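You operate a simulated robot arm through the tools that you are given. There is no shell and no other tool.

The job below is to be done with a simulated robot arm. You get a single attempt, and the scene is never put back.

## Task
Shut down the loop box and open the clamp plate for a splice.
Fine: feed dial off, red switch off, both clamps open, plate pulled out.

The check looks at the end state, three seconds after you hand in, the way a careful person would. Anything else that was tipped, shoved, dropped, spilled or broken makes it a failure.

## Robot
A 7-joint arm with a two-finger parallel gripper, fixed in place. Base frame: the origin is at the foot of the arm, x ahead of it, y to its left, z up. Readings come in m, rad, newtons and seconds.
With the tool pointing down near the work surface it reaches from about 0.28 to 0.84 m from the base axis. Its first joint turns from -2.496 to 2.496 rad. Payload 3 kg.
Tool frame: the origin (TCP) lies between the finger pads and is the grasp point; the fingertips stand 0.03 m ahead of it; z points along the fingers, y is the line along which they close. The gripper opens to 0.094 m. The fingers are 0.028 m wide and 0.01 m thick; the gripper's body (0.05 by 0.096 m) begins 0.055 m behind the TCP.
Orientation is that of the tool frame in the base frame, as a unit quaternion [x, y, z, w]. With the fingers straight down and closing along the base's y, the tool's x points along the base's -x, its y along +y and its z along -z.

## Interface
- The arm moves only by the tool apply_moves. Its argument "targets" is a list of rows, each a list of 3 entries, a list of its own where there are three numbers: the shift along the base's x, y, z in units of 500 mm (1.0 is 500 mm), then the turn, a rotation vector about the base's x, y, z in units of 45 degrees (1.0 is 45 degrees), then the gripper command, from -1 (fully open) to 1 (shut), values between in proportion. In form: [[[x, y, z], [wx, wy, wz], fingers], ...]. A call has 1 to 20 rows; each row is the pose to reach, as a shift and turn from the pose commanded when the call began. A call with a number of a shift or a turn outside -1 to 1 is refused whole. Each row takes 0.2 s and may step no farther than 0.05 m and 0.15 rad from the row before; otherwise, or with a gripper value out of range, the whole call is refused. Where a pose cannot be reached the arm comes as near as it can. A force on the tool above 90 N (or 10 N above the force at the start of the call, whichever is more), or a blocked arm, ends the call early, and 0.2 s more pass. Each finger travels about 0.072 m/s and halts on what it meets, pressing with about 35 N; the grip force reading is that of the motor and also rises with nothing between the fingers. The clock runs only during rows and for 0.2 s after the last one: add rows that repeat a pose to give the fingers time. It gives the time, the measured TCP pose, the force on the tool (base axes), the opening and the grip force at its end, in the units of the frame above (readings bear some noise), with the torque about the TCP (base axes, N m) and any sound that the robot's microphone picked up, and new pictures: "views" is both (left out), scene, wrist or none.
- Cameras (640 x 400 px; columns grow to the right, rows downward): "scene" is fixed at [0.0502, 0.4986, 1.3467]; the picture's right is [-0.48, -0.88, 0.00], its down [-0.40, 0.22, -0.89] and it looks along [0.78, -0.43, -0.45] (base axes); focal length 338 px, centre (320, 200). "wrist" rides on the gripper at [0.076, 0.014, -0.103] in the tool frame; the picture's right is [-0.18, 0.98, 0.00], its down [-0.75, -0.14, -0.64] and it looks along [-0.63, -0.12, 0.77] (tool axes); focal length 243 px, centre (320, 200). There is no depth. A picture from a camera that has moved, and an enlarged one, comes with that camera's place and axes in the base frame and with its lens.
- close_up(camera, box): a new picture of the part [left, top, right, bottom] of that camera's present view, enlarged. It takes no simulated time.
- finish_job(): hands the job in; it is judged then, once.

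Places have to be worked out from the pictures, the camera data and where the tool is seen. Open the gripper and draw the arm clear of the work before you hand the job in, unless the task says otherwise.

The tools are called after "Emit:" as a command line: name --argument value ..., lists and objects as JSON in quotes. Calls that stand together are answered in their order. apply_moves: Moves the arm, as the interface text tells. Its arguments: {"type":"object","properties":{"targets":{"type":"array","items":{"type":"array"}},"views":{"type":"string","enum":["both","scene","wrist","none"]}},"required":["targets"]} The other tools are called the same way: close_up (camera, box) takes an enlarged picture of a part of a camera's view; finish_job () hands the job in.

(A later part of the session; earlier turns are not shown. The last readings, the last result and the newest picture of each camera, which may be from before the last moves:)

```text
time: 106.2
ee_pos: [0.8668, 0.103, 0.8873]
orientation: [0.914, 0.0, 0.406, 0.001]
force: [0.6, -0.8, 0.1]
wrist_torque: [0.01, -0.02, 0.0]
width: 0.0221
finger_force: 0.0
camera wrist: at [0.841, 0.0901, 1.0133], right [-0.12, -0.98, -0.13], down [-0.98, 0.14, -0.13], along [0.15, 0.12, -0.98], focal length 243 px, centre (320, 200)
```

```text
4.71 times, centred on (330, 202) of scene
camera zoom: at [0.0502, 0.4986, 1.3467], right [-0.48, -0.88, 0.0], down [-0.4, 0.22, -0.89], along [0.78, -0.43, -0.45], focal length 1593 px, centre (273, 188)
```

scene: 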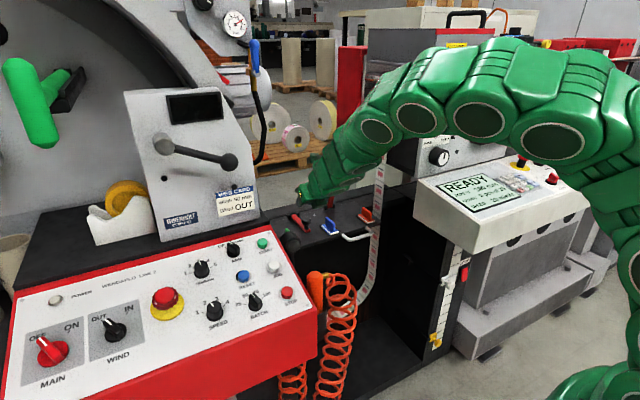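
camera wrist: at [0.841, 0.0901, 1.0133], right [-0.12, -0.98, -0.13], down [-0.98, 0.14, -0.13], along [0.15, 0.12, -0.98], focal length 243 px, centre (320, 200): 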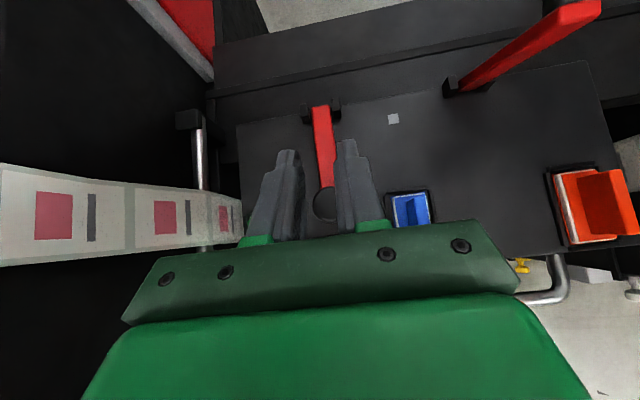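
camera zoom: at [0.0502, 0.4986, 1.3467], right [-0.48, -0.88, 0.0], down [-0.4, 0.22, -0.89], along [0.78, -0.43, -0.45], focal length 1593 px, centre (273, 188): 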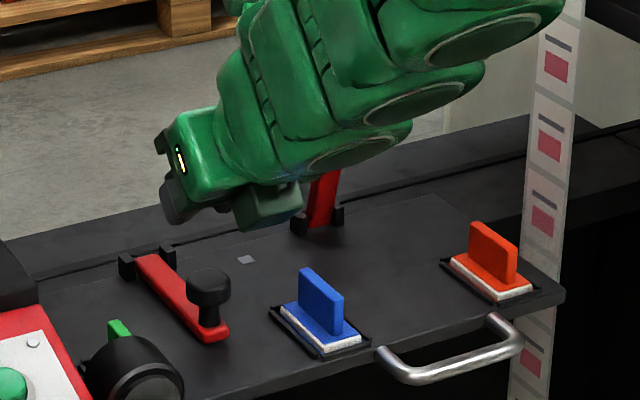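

The left lever slipped off the fork (it was ~3 mm too high and the plate slid in ~1.5 cm). I back out to the front of the lever again to retry lower and deeper.

Emit:
apply_moves --targets '[[[-0.05, 0, 0.02], [0, 0, 0], 0.532], [[-0.12, 0.001, 0.02], [0, 0, 0], 0.532], [[-0.13, 0.001, -0.04], [0, 0, 0], 0.532], [[-0.115, 0.001, -0.088], [0, 0, 0], 0.532], [[-0.115, 0.001, -0.09], [0, 0, 0], 0.532]]' --views "both"

Emit:
close_up --camera "wrist" --box '[220, 60, 420, 220]'

Emit:
close_up --camera "scene" --box '[270, 160, 390, 245]'

```text
time: 107.4
ee_pos: [0.8084, 0.1046, 0.8415]
orientation: [0.914, 0.001, 0.406, 0.0]
force: [0.4, 0.7, -0.2]
wrist_torque: [0.03, 0.01, 0.02]
width: 0.0218
finger_force: 0.1
camera wrist: at [0.7829, 0.0915, 0.9678], right [-0.12, -0.98, -0.14], down [-0.98, 0.14, -0.13], along [0.15, 0.12, -0.98], focal length 243 px, centre (320, 200)
```

scene: 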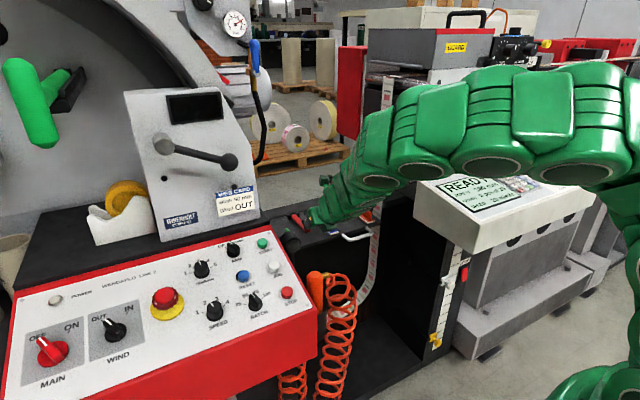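
wrist: 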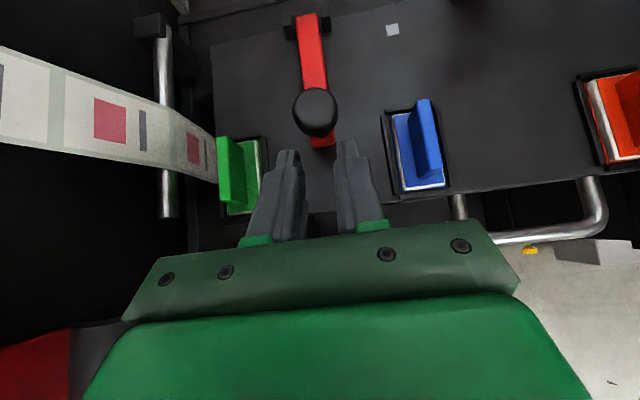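

```text
2.50 times, centred on (320, 140) of wrist
camera zoom: at [0.7829, 0.0915, 0.9678], right [-0.12, -0.98, -0.14], down [-0.98, 0.14, -0.13], along [0.15, 0.12, -0.98], focal length 606 px, centre (320, 350)
```

zoom: 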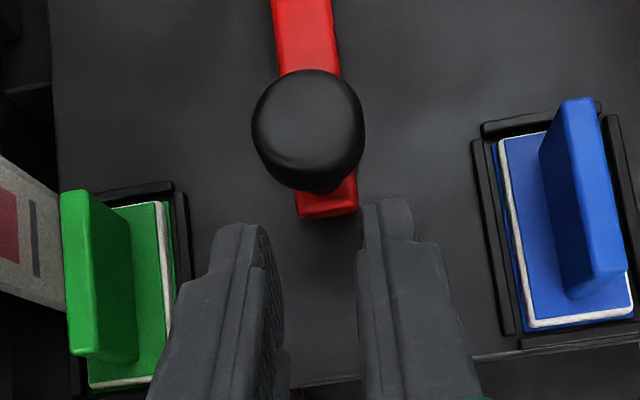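

```text
4.71 times, centred on (330, 202) of scene
camera zoom: at [0.0502, 0.4986, 1.3467], right [-0.48, -0.88, 0.0], down [-0.4, 0.22, -0.89], along [0.78, -0.43, -0.45], focal length 1593 px, centre (273, 188)
```

zoom: 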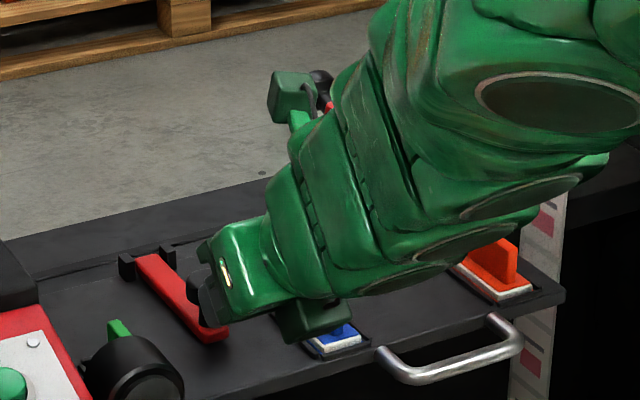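

Alignment is good (lever end x ≈ 0.851, y ≈ 0.104). This time I come in lower (z ≈ 0.8165) and deeper.

Emit:
apply_moves --targets '[[[0.01, -0.0018, -0.018], [0, 0, 0], 0.532], [[0.02, -0.0018, -0.034], [0, 0, 0], 0.532], [[0.03, -0.0018, -0.046], [0, 0, 0], 0.532], [[0.038, -0.0018, -0.05], [0, 0, 0], 0.532], [[0.0466, -0.0018, -0.05], [0, 0, 0], 0.532], [[0.0466, -0.0018, -0.05], [0, 0, 0], 0.532]]' --views "both"

Emit:
close_up --camera "wrist" --box '[220, 60, 420, 220]'

Emit:
close_up --camera "scene" --box '[270, 170, 350, 245]'

```text
time: 108.8
ee_pos: [0.8315, 0.1053, 0.817]
orientation: [0.914, 0.001, 0.406, 0.0]
force: [-0.7, 1.8, -0.6]
wrist_torque: [-0.01, 0.03, 0.03]
width: 0.0229
finger_force: 0.4
camera wrist: at [0.8064, 0.0903, 0.9444], right [-0.12, -0.98, -0.14], down [-0.98, 0.14, -0.13], along [0.15, 0.12, -0.98], focal length 243 px, centre (320, 200)
```

scene: 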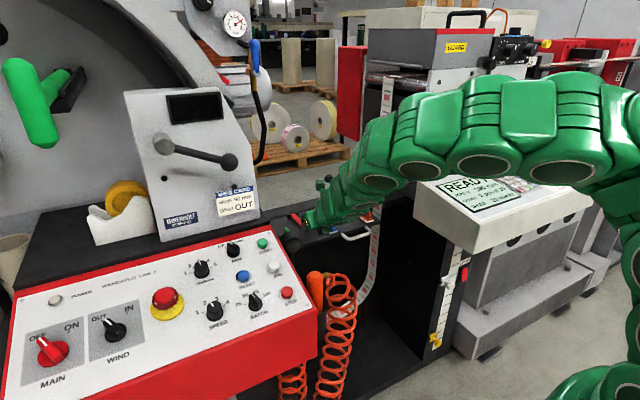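
wrist: 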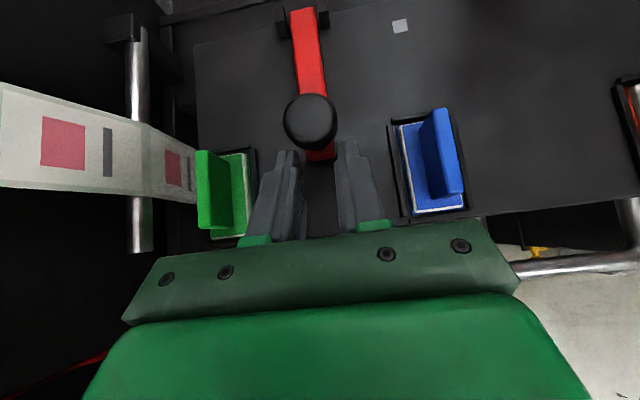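

```text
2.50 times, centred on (320, 140) of wrist
camera zoom: at [0.8064, 0.0903, 0.9444], right [-0.12, -0.98, -0.14], down [-0.98, 0.14, -0.13], along [0.15, 0.12, -0.98], focal length 606 px, centre (320, 350)
```

zoom: 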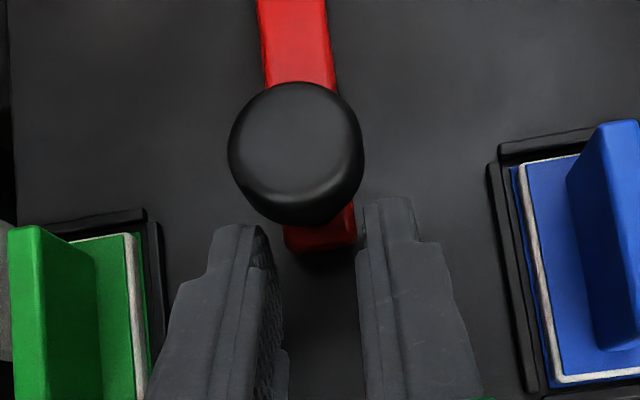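

```text
5.33 times, centred on (310, 208) of scene
camera zoom: at [0.0502, 0.4986, 1.3467], right [-0.48, -0.88, 0.0], down [-0.4, 0.22, -0.89], along [0.78, -0.43, -0.45], focal length 1806 px, centre (373, 160)
```

zoom: 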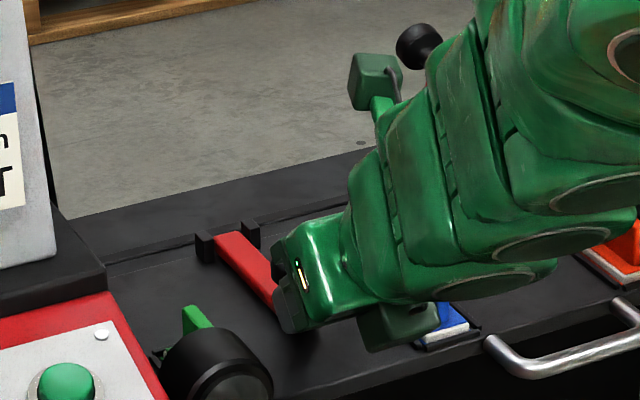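

Need a few millimetres more depth, as with the right one. I push in 6 mm and compare.

Emit:
apply_moves --targets '[[[0.006, 0, 0], [0, 0, 0], 0.532], [[0.012, 0, 0.0], [0, 0, 0], 0.532]]' --views "wrist"

Emit:
close_up --camera "wrist" --box '[220, 60, 420, 220]'

```text
time: 109.4
ee_pos: [0.8376, 0.1027, 0.8179]
orientation: [0.914, 0.0, 0.405, 0.002]
force: [-0.6, 2.6, -1.1]
wrist_torque: [-0.01, 0.02, 0.04]
width: 0.023
finger_force: 1.0
camera wrist: at [0.8131, 0.0896, 0.944], right [-0.13, -0.98, -0.13], down [-0.98, 0.14, -0.13], along [0.15, 0.11, -0.98], focal length 243 px, centre (320, 200)
```

wrist: 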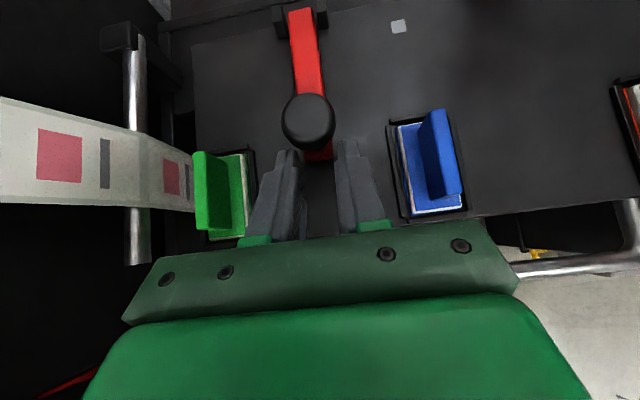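

```text
2.50 times, centred on (320, 140) of wrist
camera zoom: at [0.8131, 0.0896, 0.944], right [-0.13, -0.98, -0.13], down [-0.98, 0.14, -0.13], along [0.15, 0.11, -0.98], focal length 606 px, centre (320, 350)
```

zoom: 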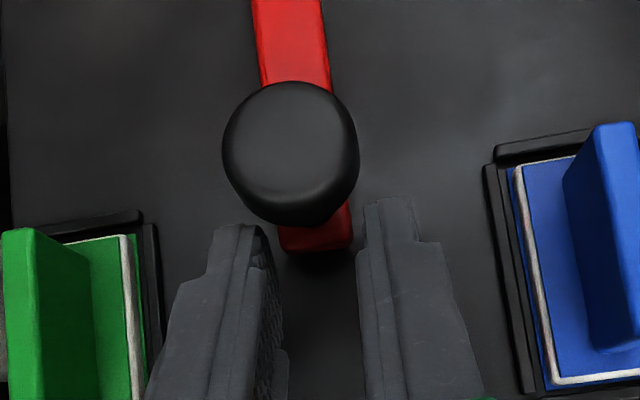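

The fork tips are now directly beneath the head's centre (further pushing just moves the plate). I lift.

Emit:
apply_moves --targets '[[[0.001, 0.0, 0.01], [0, 0, 0], 0.532], [[0.004, 0.0, 0.022], [0, 0, 0], 0.532], [[0.009, 0.0, 0.036], [0, 0, 0], 0.532]]' --views "both"

Emit:
close_up --camera "wrist" --box '[220, 60, 420, 220]'

Emit:
close_up --camera "scene" --box '[270, 170, 350, 245]'

```text
time: 110.2
ee_pos: [0.8421, 0.1043, 0.8346]
orientation: [0.914, -0.001, 0.405, 0.002]
force: [-0.1, 1.2, -1.2]
wrist_torque: [0.0, 0.05, 0.05]
width: 0.023
finger_force: 0.4
camera wrist: at [0.8169, 0.0907, 0.9612], right [-0.12, -0.98, -0.13], down [-0.98, 0.14, -0.13], along [0.15, 0.12, -0.98], focal length 243 px, centre (320, 200)
```

scene: 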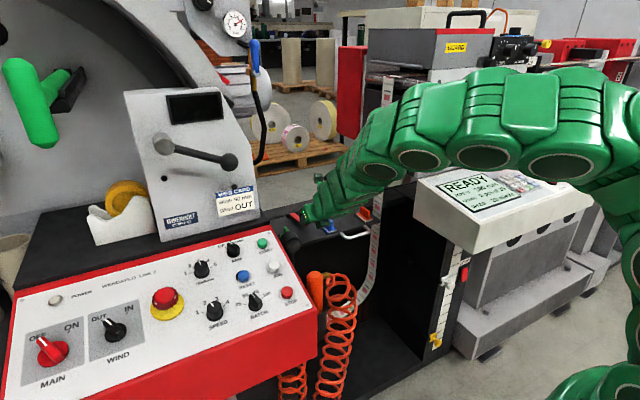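
wrist: 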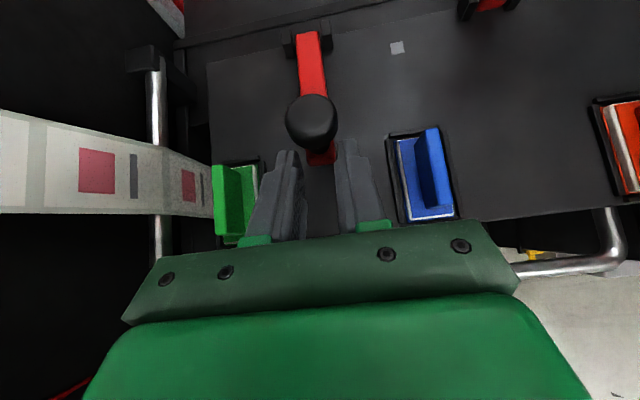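

```text
2.50 times, centred on (320, 140) of wrist
camera zoom: at [0.8169, 0.0907, 0.9612], right [-0.12, -0.98, -0.13], down [-0.98, 0.14, -0.13], along [0.15, 0.12, -0.98], focal length 606 px, centre (320, 350)
```

zoom: 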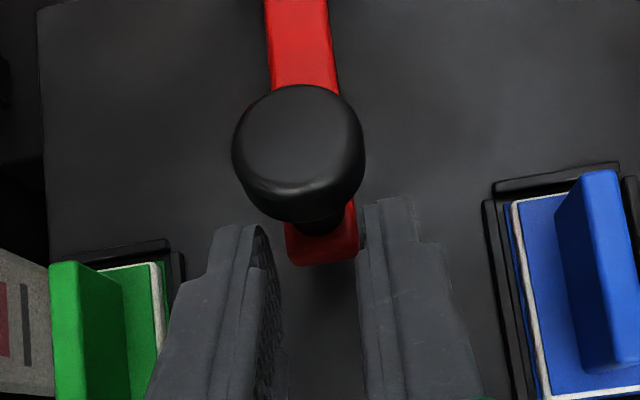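

```text
5.33 times, centred on (310, 208) of scene
camera zoom: at [0.0502, 0.4986, 1.3467], right [-0.48, -0.88, 0.0], down [-0.4, 0.22, -0.89], along [0.78, -0.43, -0.45], focal length 1806 px, centre (373, 160)
```

zoom: 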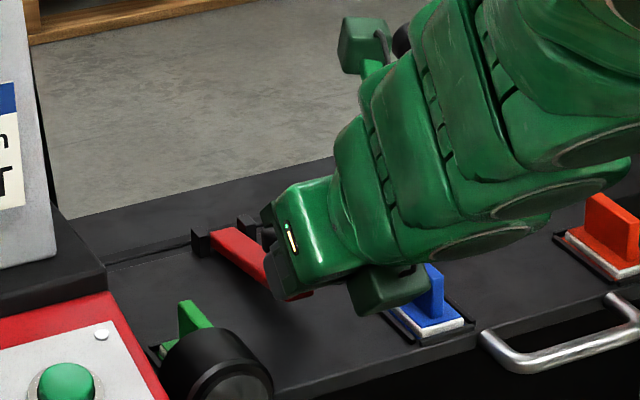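

The lever is rising on the fork. I continue in two halves, checking midway.

Emit:
apply_moves --targets '[[[0.007, 0, 0.018], [0, 0, 0], 0.532], [[0.014, 0, 0.035], [0, 0, 0], 0.532], [[0.025, 0, 0.051], [0, 0, 0], 0.532]]' --views "both"

Emit:
close_up --camera "wrist" --box '[220, 60, 420, 220]'

Emit:
close_up --camera "scene" --box '[270, 170, 350, 245]'

```text
time: 111.0
ee_pos: [0.8541, 0.104, 0.8625]
orientation: [0.914, 0.0, 0.406, 0.001]
force: [-1.0, 0.9, 0.0]
wrist_torque: [-0.01, 0.02, 0.06]
width: 0.0226
finger_force: 0.5
camera wrist: at [0.8297, 0.0899, 0.9888], right [-0.12, -0.98, -0.13], down [-0.98, 0.14, -0.13], along [0.15, 0.12, -0.98], focal length 243 px, centre (320, 200)
```

scene: 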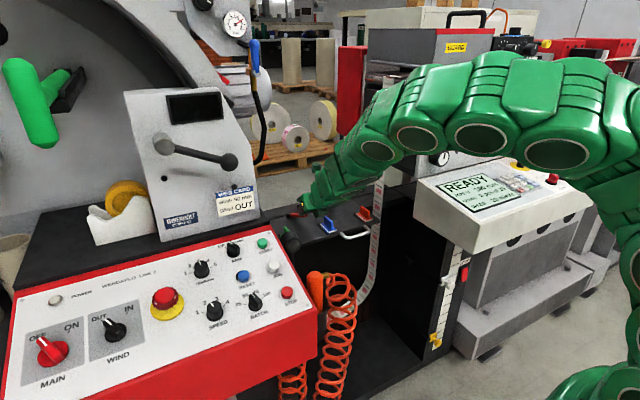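
wrist: 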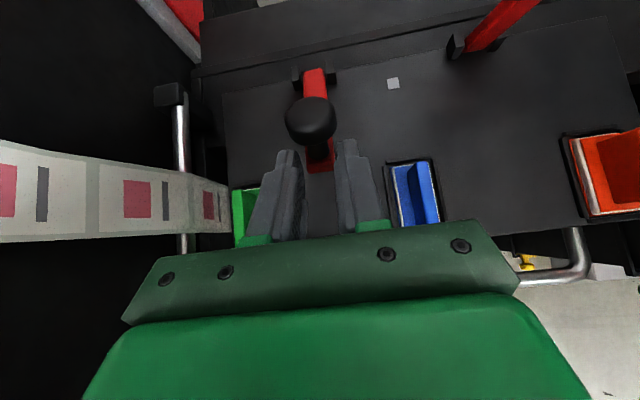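

```text
2.50 times, centred on (320, 140) of wrist
camera zoom: at [0.8297, 0.0899, 0.9888], right [-0.12, -0.98, -0.13], down [-0.98, 0.14, -0.13], along [0.15, 0.12, -0.98], focal length 606 px, centre (320, 350)
```

zoom: 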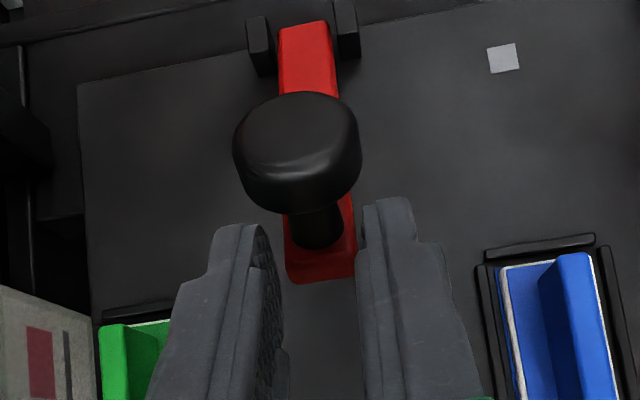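

```text
5.33 times, centred on (310, 208) of scene
camera zoom: at [0.0502, 0.4986, 1.3467], right [-0.48, -0.88, 0.0], down [-0.4, 0.22, -0.89], along [0.78, -0.43, -0.45], focal length 1806 px, centre (373, 160)
```

zoom: 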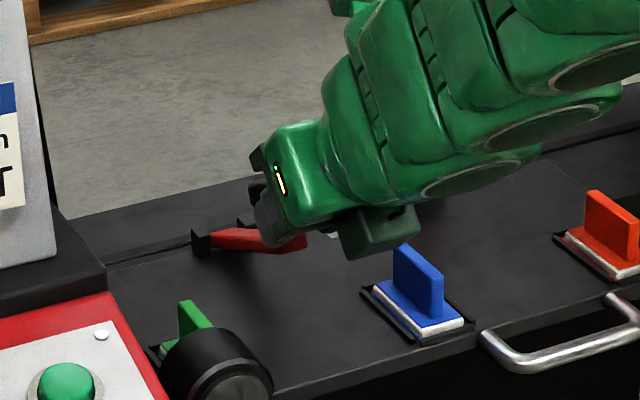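

Lever at ~28° and stable on the fork. I continue up to ~55°.

Emit:
apply_moves --targets '[[[0.012, 0, 0.016], [0, 0, 0], 0.532], [[0.028, 0, 0.032], [0, 0, 0], 0.532], [[0.046, 0, 0.049], [0, 0, 0], 0.532], [[0.059, 0, 0.057], [0, 0, 0], 0.532], [[0.073, 0, 0.064], [0, 0, 0], 0.532]]' --views "both"

Emit:
close_up --camera "wrist" --box '[220, 60, 420, 220]'

Emit:
close_up --camera "scene" --box '[270, 160, 350, 235]'

```text
time: 112.2
ee_pos: [0.8921, 0.1039, 0.893]
orientation: [0.914, 0.001, 0.405, 0.0]
force: [0.1, -0.4, -0.6]
wrist_torque: [-0.01, 0.0, -0.01]
width: 0.0219
finger_force: 0.0
camera wrist: at [0.8669, 0.0896, 1.0194], right [-0.12, -0.98, -0.13], down [-0.98, 0.14, -0.13], along [0.14, 0.12, -0.98], focal length 243 px, centre (320, 200)
```

scene: 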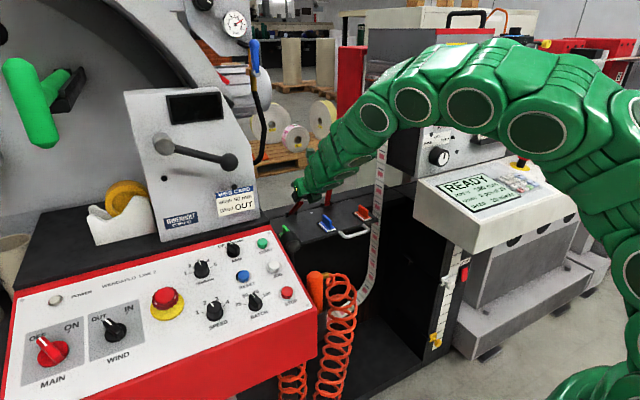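
wrist: 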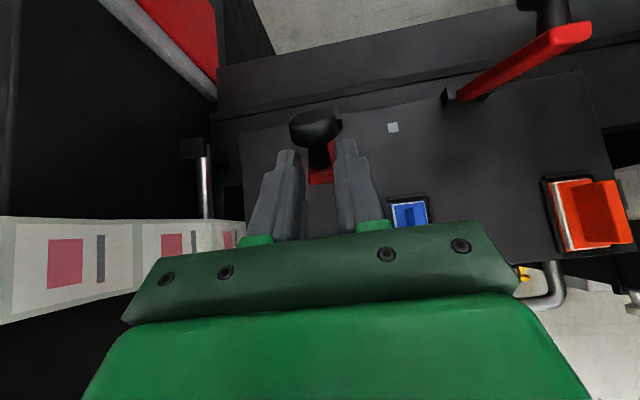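

```text
2.50 times, centred on (320, 140) of wrist
camera zoom: at [0.8669, 0.0896, 1.0194], right [-0.12, -0.98, -0.13], down [-0.98, 0.14, -0.13], along [0.14, 0.12, -0.98], focal length 606 px, centre (320, 350)
```

zoom: 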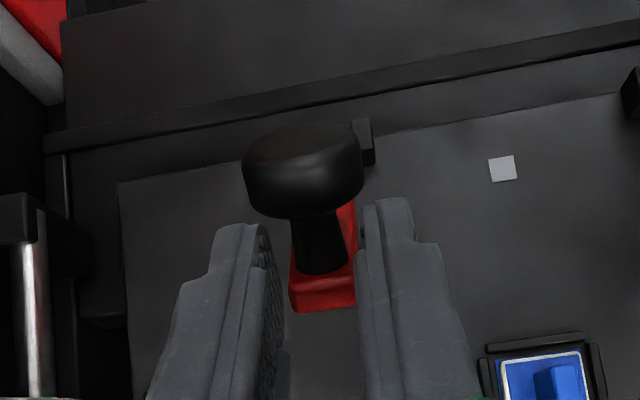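

```text
5.33 times, centred on (310, 198) of scene
camera zoom: at [0.0502, 0.4986, 1.3467], right [-0.48, -0.88, 0.0], down [-0.4, 0.22, -0.89], along [0.78, -0.43, -0.45], focal length 1806 px, centre (373, 213)
```

zoom: 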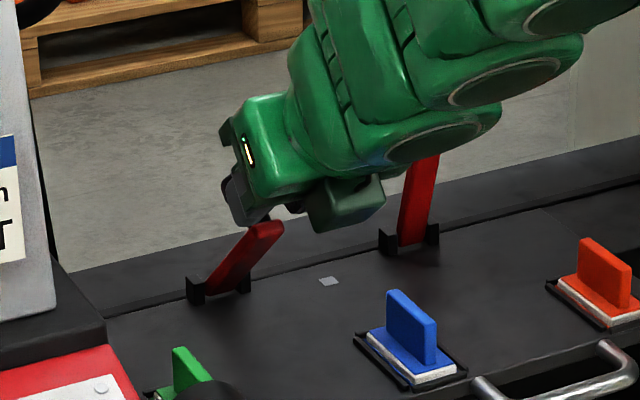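

Lever at ~50°. I continue over toward its open stop.

Emit:
apply_moves --targets '[[[0.015, 0, 0.007], [0, 0, 0], 0.532], [[0.031, 0, 0.013], [0, 0, 0], 0.532], [[0.048, 0, 0.018], [0, 0, 0], 0.532], [[0.064, 0, 0.021], [0, 0, 0], 0.532]]' --views "both"

Emit:
close_up --camera "wrist" --box '[220, 60, 420, 220]'

Emit:
close_up --camera "scene" --box '[270, 160, 370, 245]'

```text
time: 113.2
ee_pos: [0.9235, 0.1038, 0.9035]
orientation: [0.915, 0.001, 0.405, 0.0]
force: [-0.8, 2.2, 2.2]
wrist_torque: [0.09, -0.03, 0.04]
width: 0.0234
finger_force: 1.3
camera wrist: at [0.8979, 0.0907, 1.0292], right [-0.12, -0.98, -0.13], down [-0.98, 0.14, -0.13], along [0.14, 0.12, -0.98], focal length 243 px, centre (320, 200)
```

scene: 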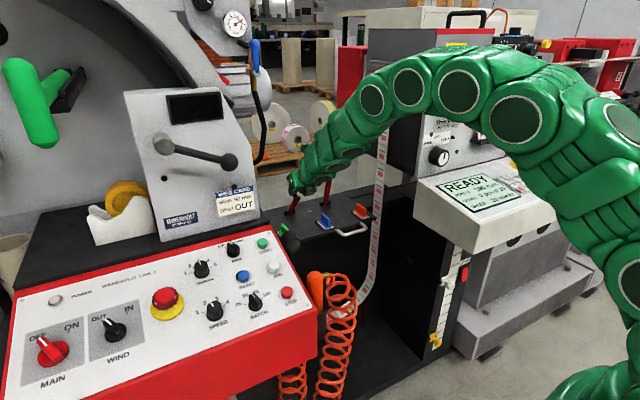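
wrist: 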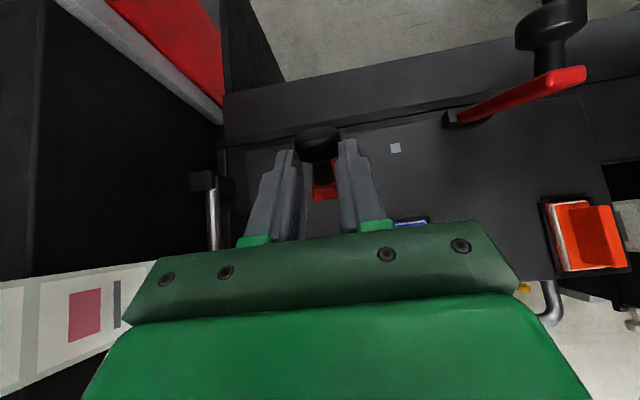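

```text
2.50 times, centred on (320, 140) of wrist
camera zoom: at [0.8979, 0.0907, 1.0292], right [-0.12, -0.98, -0.13], down [-0.98, 0.14, -0.13], along [0.14, 0.12, -0.98], focal length 606 px, centre (320, 350)
```

zoom: 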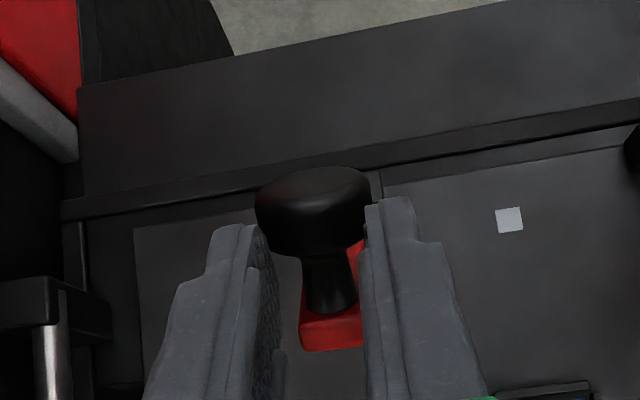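

```text
4.71 times, centred on (320, 202) of scene
camera zoom: at [0.0502, 0.4986, 1.3467], right [-0.48, -0.88, 0.0], down [-0.4, 0.22, -0.89], along [0.78, -0.43, -0.45], focal length 1593 px, centre (320, 188)
```

zoom: 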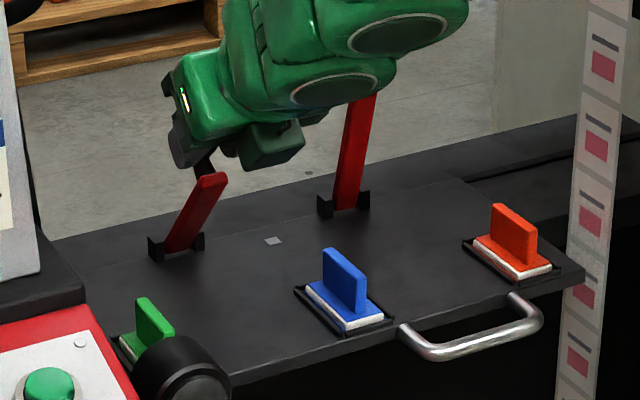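

The plate creeps inward as I push forward, so I now lift mostly vertically to bring the lever up further.

Emit:
apply_moves --targets '[[[0.0, 0, 0.006], [0, 0, 0], 0.532], [[0.002, 0, 0.012], [0, 0, 0], 0.532]]' --views "both"

Emit:
close_up --camera "wrist" --box '[220, 60, 420, 220]'

Emit:
close_up --camera "scene" --box '[270, 160, 370, 245]'

```text
time: 113.8
ee_pos: [0.923, 0.1036, 0.9088]
orientation: [0.914, 0.0, 0.406, 0.001]
force: [-0.7, 0.1, -0.2]
wrist_torque: [-0.02, -0.01, 0.0]
width: 0.0222
finger_force: 0.1
camera wrist: at [0.8991, 0.0902, 1.0359], right [-0.12, -0.98, -0.13], down [-0.98, 0.14, -0.13], along [0.15, 0.12, -0.98], focal length 243 px, centre (320, 200)
```

scene: 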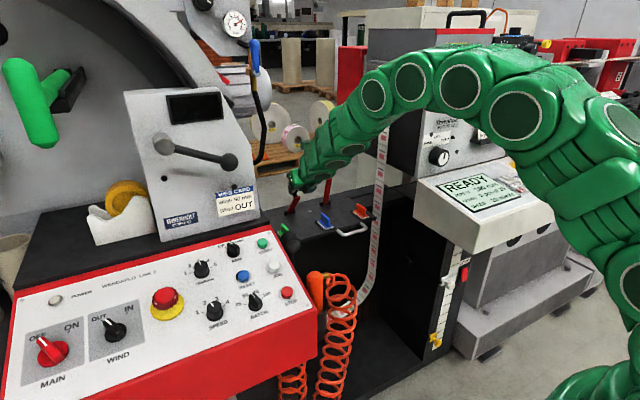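
wrist: 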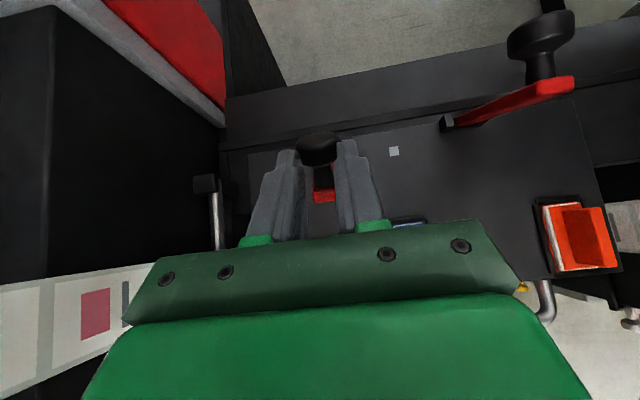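

```text
2.50 times, centred on (320, 140) of wrist
camera zoom: at [0.8991, 0.0902, 1.0359], right [-0.12, -0.98, -0.13], down [-0.98, 0.14, -0.13], along [0.15, 0.12, -0.98], focal length 606 px, centre (320, 350)
```

zoom: 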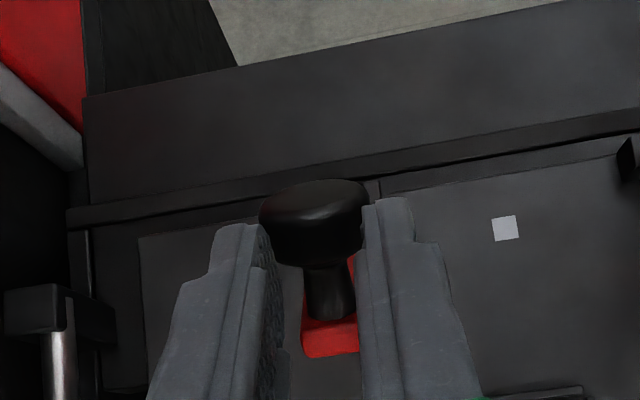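

```text
4.71 times, centred on (320, 202) of scene
camera zoom: at [0.0502, 0.4986, 1.3467], right [-0.48, -0.88, 0.0], down [-0.4, 0.22, -0.89], along [0.78, -0.43, -0.45], focal length 1593 px, centre (320, 188)
```

zoom: 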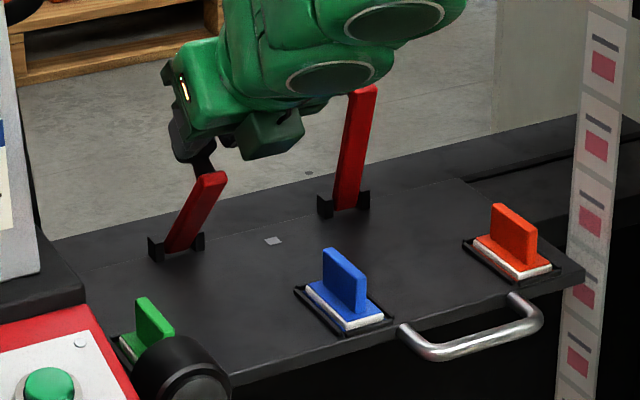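

The lever is near 55°. Since the plate slides freely under slow pushing, I use one brisk forward stroke so that the plate's inertia holds it while the light lever swings over.

Emit:
apply_moves --targets '[[[0.086, 0, 0.008], [0, 0, 0], 0.532], [[0.12, 0, 0.004], [0, 0, 0], 0.532]]' --views "both"

Emit:
close_up --camera "wrist" --box '[220, 60, 420, 220]'

Emit:
close_up --camera "scene" --box '[270, 150, 370, 235]'

```text
time: 114.4
ee_pos: [0.9814, 0.1054, 0.9143]
orientation: [0.914, -0.001, 0.406, 0.001]
force: [-0.3, -0.7, 0.4]
wrist_torque: [0.02, -0.01, -0.01]
width: 0.0222
finger_force: 0.3
camera wrist: at [0.9571, 0.0915, 1.0404], right [-0.12, -0.98, -0.14], down [-0.98, 0.14, -0.13], along [0.15, 0.12, -0.98], focal length 243 px, centre (320, 200)
```

scene: 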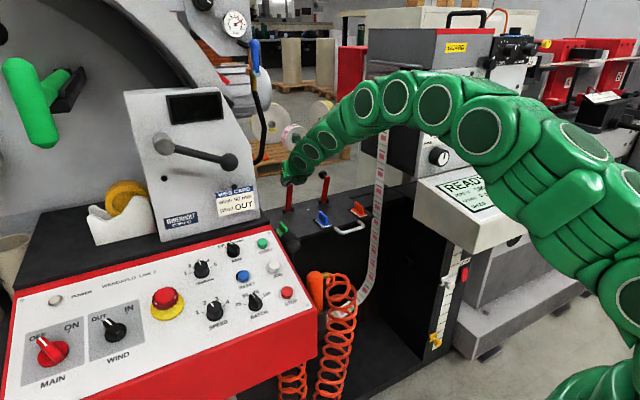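
wrist: 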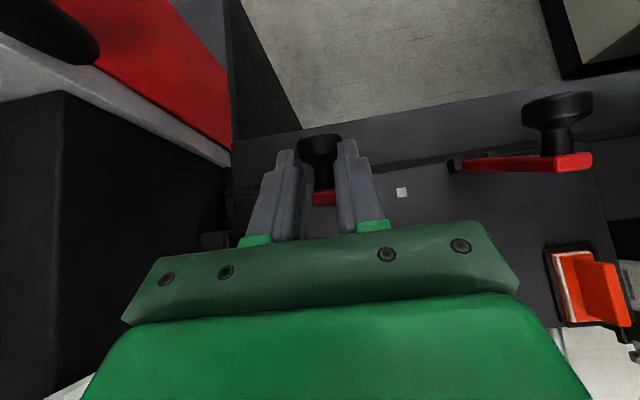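

```text
2.50 times, centred on (320, 140) of wrist
camera zoom: at [0.9571, 0.0915, 1.0404], right [-0.12, -0.98, -0.14], down [-0.98, 0.14, -0.13], along [0.15, 0.12, -0.98], focal length 606 px, centre (320, 350)
```

zoom: 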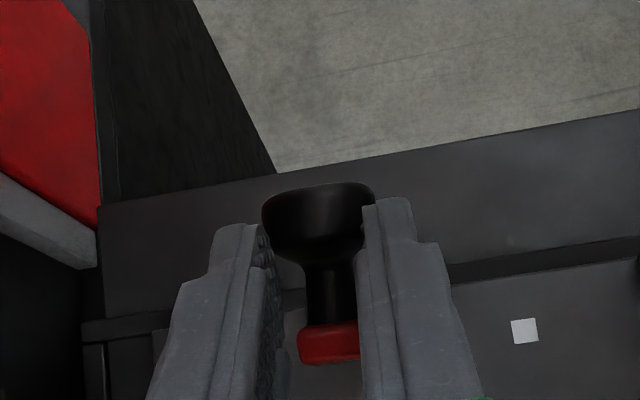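

```text
4.71 times, centred on (320, 192) of scene
camera zoom: at [0.0502, 0.4986, 1.3467], right [-0.48, -0.88, 0.0], down [-0.4, 0.22, -0.89], along [0.78, -0.43, -0.45], focal length 1593 px, centre (320, 235)
```

zoom: 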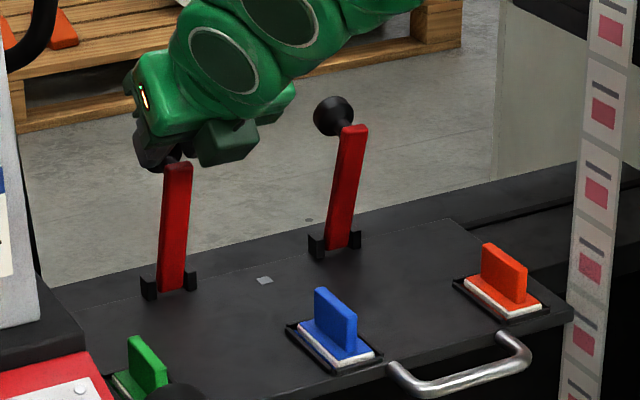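

The left lever is now upright like the right one. I widen the fork and withdraw backwards to see that it stays.

Emit:
apply_moves --targets '[[[0, 0, 0], [0, 0, 0], 0.3], [[0, 0, 0], [0, 0, 0], 0.1], [[-0.03, 0, 0.01], [0, 0, 0], 0.1], [[-0.07, 0, 0.03], [0, 0, 0], 0.1], [[-0.13, 0, 0.06], [0, 0, 0], 0.1], [[-0.2, 0, 0.09], [0, 0, 0], 0.1]]' --views "both"

Emit:
close_up --camera "scene" --box '[260, 150, 390, 245]'

```text
time: 115.8
ee_pos: [0.8862, 0.1023, 0.9591]
orientation: [0.914, 0.0, 0.406, 0.001]
force: [0.2, 0.5, 0.3]
wrist_torque: [-0.02, -0.04, -0.01]
width: 0.0424
finger_force: 0.0
camera wrist: at [0.8613, 0.0897, 1.0865], right [-0.12, -0.98, -0.13], down [-0.98, 0.14, -0.13], along [0.15, 0.12, -0.98], focal length 243 px, centre (320, 200)
```

scene: 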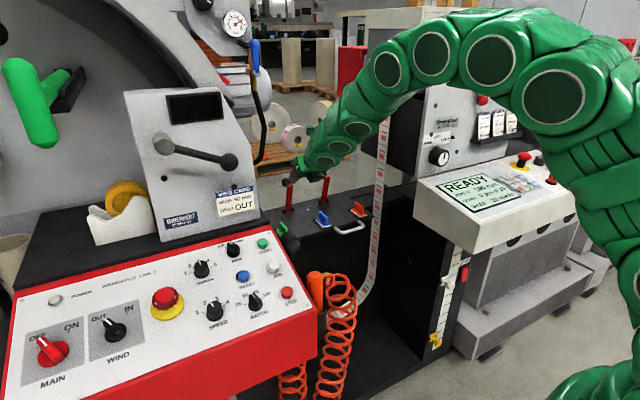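
wrist: 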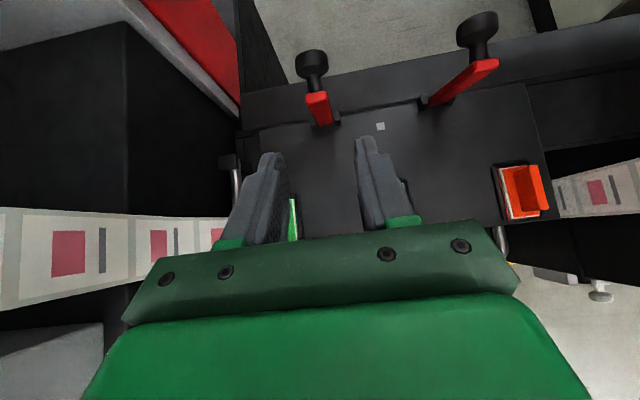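

```text
4.21 times, centred on (325, 198) of scene
camera zoom: at [0.0502, 0.4986, 1.3467], right [-0.48, -0.88, 0.0], down [-0.4, 0.22, -0.89], along [0.78, -0.43, -0.45], focal length 1426 px, centre (299, 210)
```

zoom: 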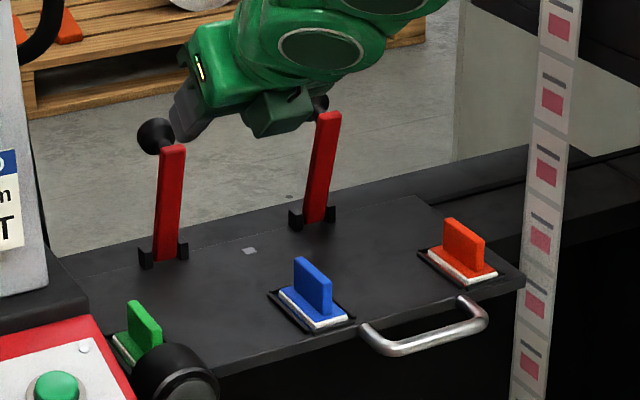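

Both clamps are open and stay up. The plate slid back in during this, so I must pull it out again: I move back to the middle and roll the gripper for the handle.

Emit:
apply_moves --targets '[[[-0.07, -0.02, 0.01], [0, 0, 0], 0.1], [[-0.14, -0.06, 0.02], [0, 0, 0], 0.1], [[-0.2, -0.12, 0.02], [0, 0, 0], 0.1], [[-0.25, -0.19, 0.02], [0, 0, 0], 0.1], [[-0.27, -0.26, 0.02], [0, -0.03, 0], 0.1], [[-0.27, -0.27, 0.02], [0, -0.06, 0], 0.1]]' --views "both"

Emit:
close_up --camera "wrist" --box '[200, 0, 480, 190]'

```text
time: 117.2
ee_pos: [0.7484, -0.0335, 0.9671]
orientation: [0.904, -0.001, 0.427, 0.001]
force: [-0.8, 0.4, 0.0]
wrist_torque: [0.01, -0.02, 0.01]
width: 0.0422
finger_force: 0.2
camera wrist: at [0.7183, -0.0456, 1.0919], right [-0.12, -0.98, -0.14], down [-0.97, 0.14, -0.17], along [0.19, 0.12, -0.97], focal length 243 px, centre (320, 200)
```

scene: 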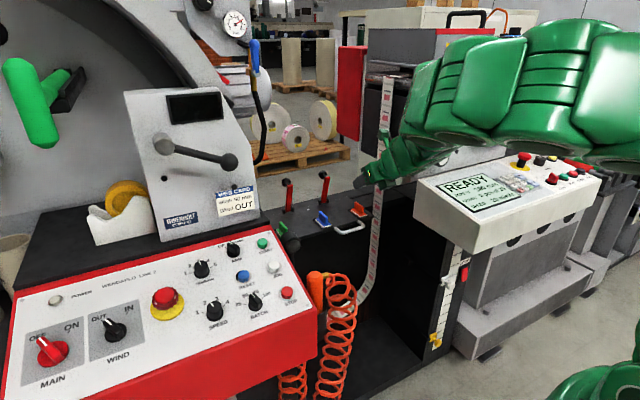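
wrist: 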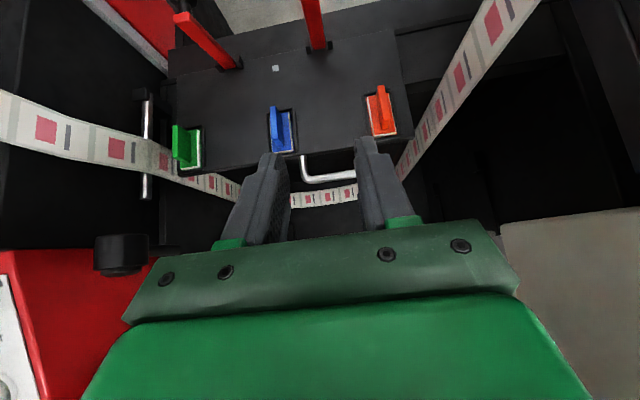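

```text
2.11 times, centred on (340, 95) of wrist
camera zoom: at [0.7183, -0.0456, 1.0919], right [-0.12, -0.98, -0.14], down [-0.97, 0.14, -0.17], along [0.19, 0.12, -0.97], focal length 511 px, centre (278, 421)
```

zoom: 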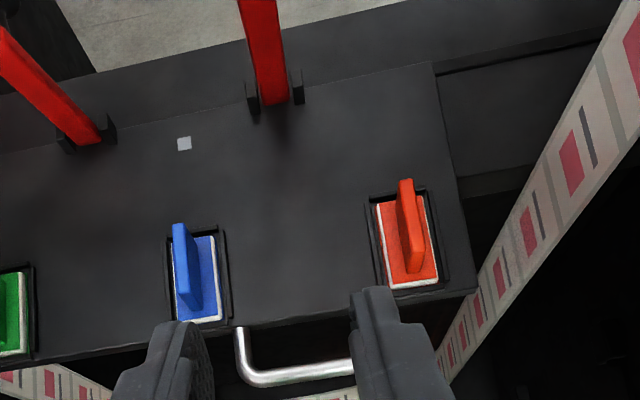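

Handle bar is now at about x = 0.813 (plate ~6.4 cm out). I roll the gripper +90° about its axis again, in two calls.

Emit:
apply_moves --targets '[[[0, 0, 0], [0.1288, 0, -0.1058], 0.1], [[0, 0, 0], [0.2576, 0, -0.2116], 0.25], [[0, 0, 0], [0.3863, 0, -0.3174], 0.25], [[0, 0, 0], [0.5151, 0, -0.4231], 0.25], [[0, 0, 0], [0.6439, 0, -0.5289], 0.25], [[0, 0, 0], [0.7727, 0, -0.6347], 0.25]]' --views "none"

Emit:
apply_moves --targets '[[[0, 0, 0], [0.1288, 0, -0.1058], 0.25], [[0, 0, 0], [0.2576, 0, -0.2116], 0.25], [[0, 0, 0], [0.3863, 0, -0.3174], 0.25], [[0, 0, 0], [0.5151, 0, -0.4231], 0.25], [[0, 0, 0], [0.6439, 0, -0.5289], 0.25], [[0, 0, 0], [0.7727, 0, -0.6347], 0.25]]' --views "both"

```text
time: 118.6
ee_pos: [0.7498, -0.0327, 0.967]
orientation: [0.835, -0.347, 0.395, -0.163]
force: [0.3, 0.2, 0.1]
wrist_torque: [0.01, 0.0, 0.02]
width: 0.0353
finger_force: 0.2
```

```text
time: 120.0
ee_pos: [0.748, -0.0309, 0.966]
orientation: [-0.639, 0.64, -0.302, 0.302]
force: [-0.3, -0.5, 0.2]
wrist_torque: [-0.03, 0.02, 0.04]
width: 0.0353
finger_force: 0.1
camera wrist: at [0.661, -0.1076, 1.0221], right [-0.63, 0.19, -0.76], down [-0.41, 0.75, 0.52], along [0.67, 0.63, -0.4], focal length 243 px, centre (320, 200)
```

scene: 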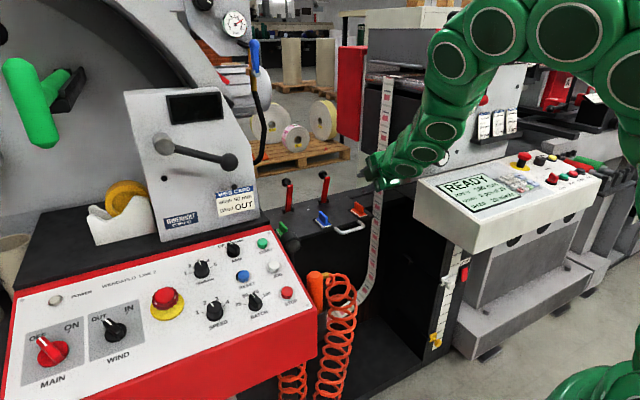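
wrist: 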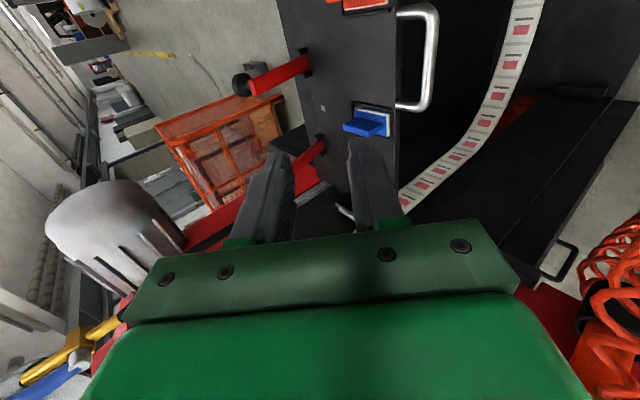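

Rolled; the arm is back in its elbow-up posture. I go down to the pre-grasp point before the handle bar.

Emit:
apply_moves --targets '[[[-0.007, -0.003, -0.07], [0, 0, 0], 0.25], [[-0.014, -0.006, -0.14], [0, 0, 0], 0.25], [[-0.021, -0.006, -0.2], [0, 0, 0], 0.25], [[-0.027, -0.006, -0.257], [0, 0, 0], 0.25]]' --views "both"

Emit:
close_up --camera "wrist" --box '[240, 40, 440, 240]'

Emit:
close_up --camera "scene" --box '[270, 170, 410, 260]'

```text
time: 121.0
ee_pos: [0.7359, -0.0335, 0.8368]
orientation: [-0.64, 0.64, -0.301, 0.301]
force: [-0.4, 1.0, -0.1]
wrist_torque: [0.03, -0.02, 0.0]
width: 0.0355
finger_force: 0.1
camera wrist: at [0.6472, -0.1097, 0.8927], right [-0.63, 0.18, -0.76], down [-0.41, 0.75, 0.52], along [0.66, 0.63, -0.4], focal length 243 px, centre (320, 200)
```

scene: 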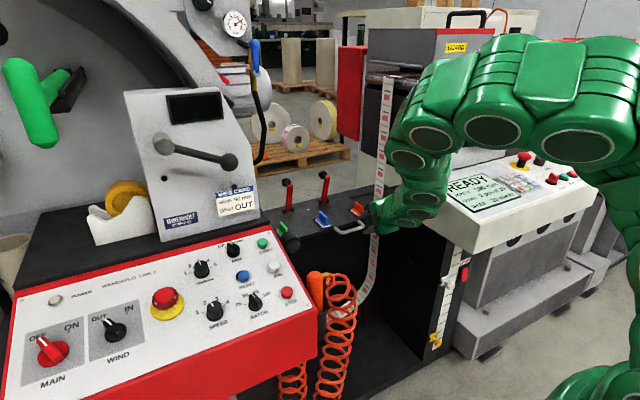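
wrist: 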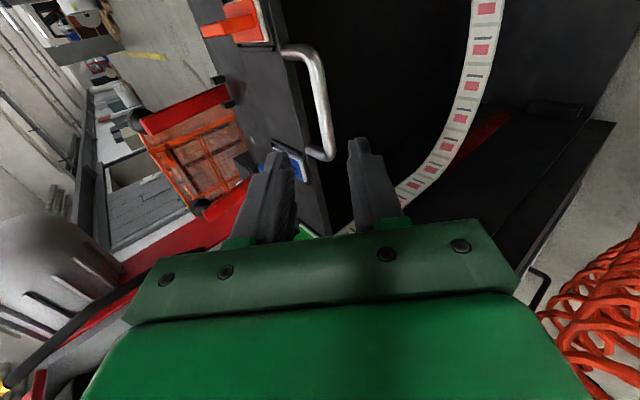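

```text
2.00 times, centred on (340, 140) of wrist
camera zoom: at [0.6472, -0.1097, 0.8927], right [-0.63, 0.18, -0.76], down [-0.41, 0.75, 0.52], along [0.66, 0.63, -0.4], focal length 485 px, centre (280, 320)
```

zoom: 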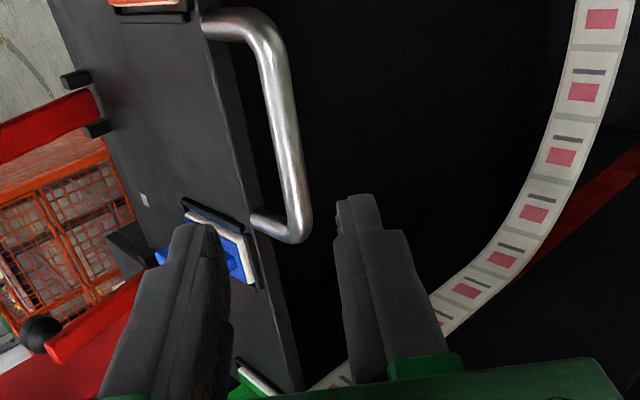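

```text
4.44 times, centred on (340, 215) of scene
camera zoom: at [0.0502, 0.4986, 1.3467], right [-0.48, -0.88, 0.0], down [-0.4, 0.22, -0.89], along [0.78, -0.43, -0.45], focal length 1505 px, centre (231, 133)
```

zoom: 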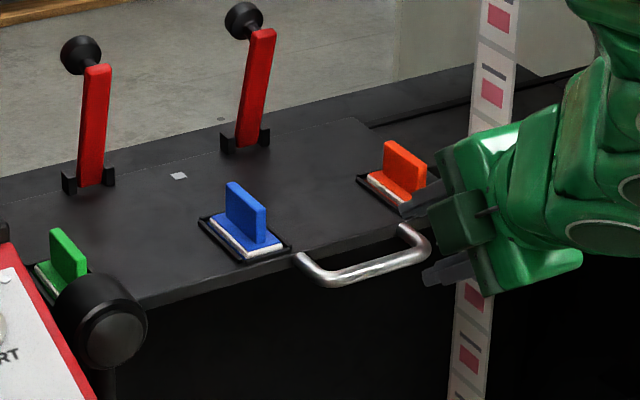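

The bar is on the tool axis within ~2 mm. I slide in along the axis and close on it.

Emit:
apply_moves --targets '[[[0.028, 0, -0.028], [0, 0, 0], 0.25], [[0.058, 0, -0.053], [0, 0, 0], 0.25], [[0.088, 0, -0.078], [0, 0, 0], 0.25], [[0.119, 0, -0.104], [0, 0, 0], 0.25]]' --views "wrist"

Emit:
close_up --camera "wrist" --box '[240, 40, 440, 240]'

Emit:
close_up --camera "scene" --box '[270, 170, 410, 260]'

```text
time: 122.0
ee_pos: [0.7959, -0.0332, 0.7853]
orientation: [0.64, -0.639, 0.301, -0.302]
force: [0.1, -0.4, -0.4]
wrist_torque: [0.01, 0.02, -0.01]
width: 0.0353
finger_force: 0.0
camera wrist: at [0.707, -0.1093, 0.8422], right [-0.63, 0.18, -0.76], down [-0.41, 0.75, 0.52], along [0.67, 0.63, -0.4], focal length 243 px, centre (320, 200)
```

wrist: 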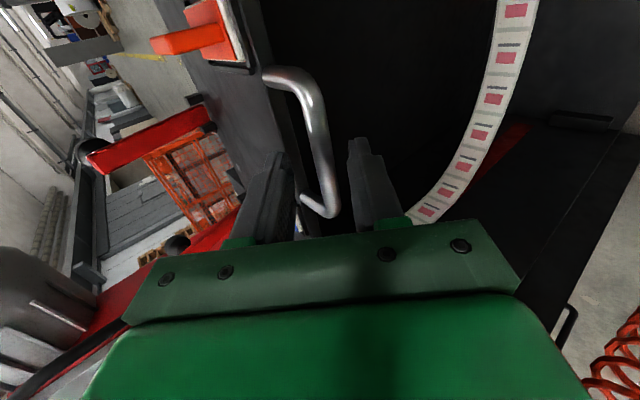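

```text
2.00 times, centred on (340, 140) of wrist
camera zoom: at [0.707, -0.1093, 0.8422], right [-0.63, 0.18, -0.76], down [-0.41, 0.75, 0.52], along [0.67, 0.63, -0.4], focal length 485 px, centre (280, 320)
```

zoom: 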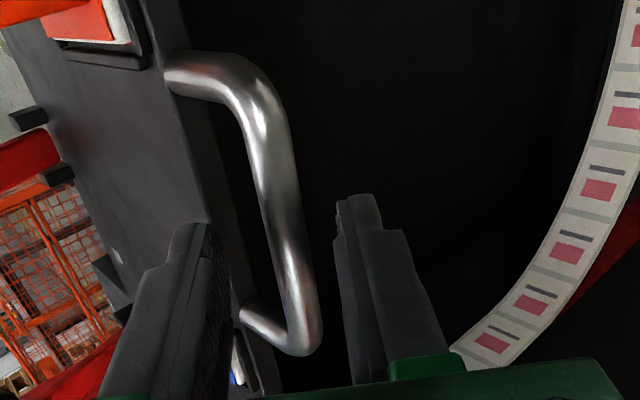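

```text
4.44 times, centred on (340, 215) of scene
camera zoom: at [0.0502, 0.4986, 1.3467], right [-0.48, -0.88, 0.0], down [-0.4, 0.22, -0.89], along [0.78, -0.43, -0.45], focal length 1505 px, centre (231, 133)
```

zoom: 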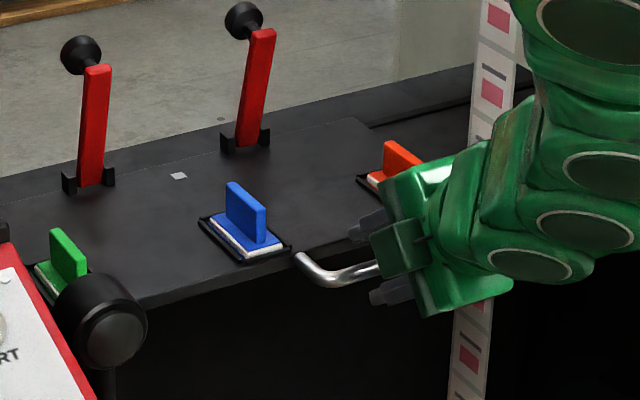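

The bar is between the fingers. I close the grip.

Emit:
apply_moves --targets '[[[0, 0, 0], [0, 0, 0], 0.6], [[0, 0, 0], [0, 0, 0], 1], [[0, 0, 0], [0, 0, 0], 1]]' --views "none"

```text
time: 122.8
ee_pos: [0.7943, -0.0328, 0.7854]
orientation: [0.641, -0.639, 0.3, -0.3]
force: [-0.5, -0.6, -20.7]
wrist_torque: [-0.76, 0.37, 0.4]
width: 0.0115
finger_force: 44.8
```

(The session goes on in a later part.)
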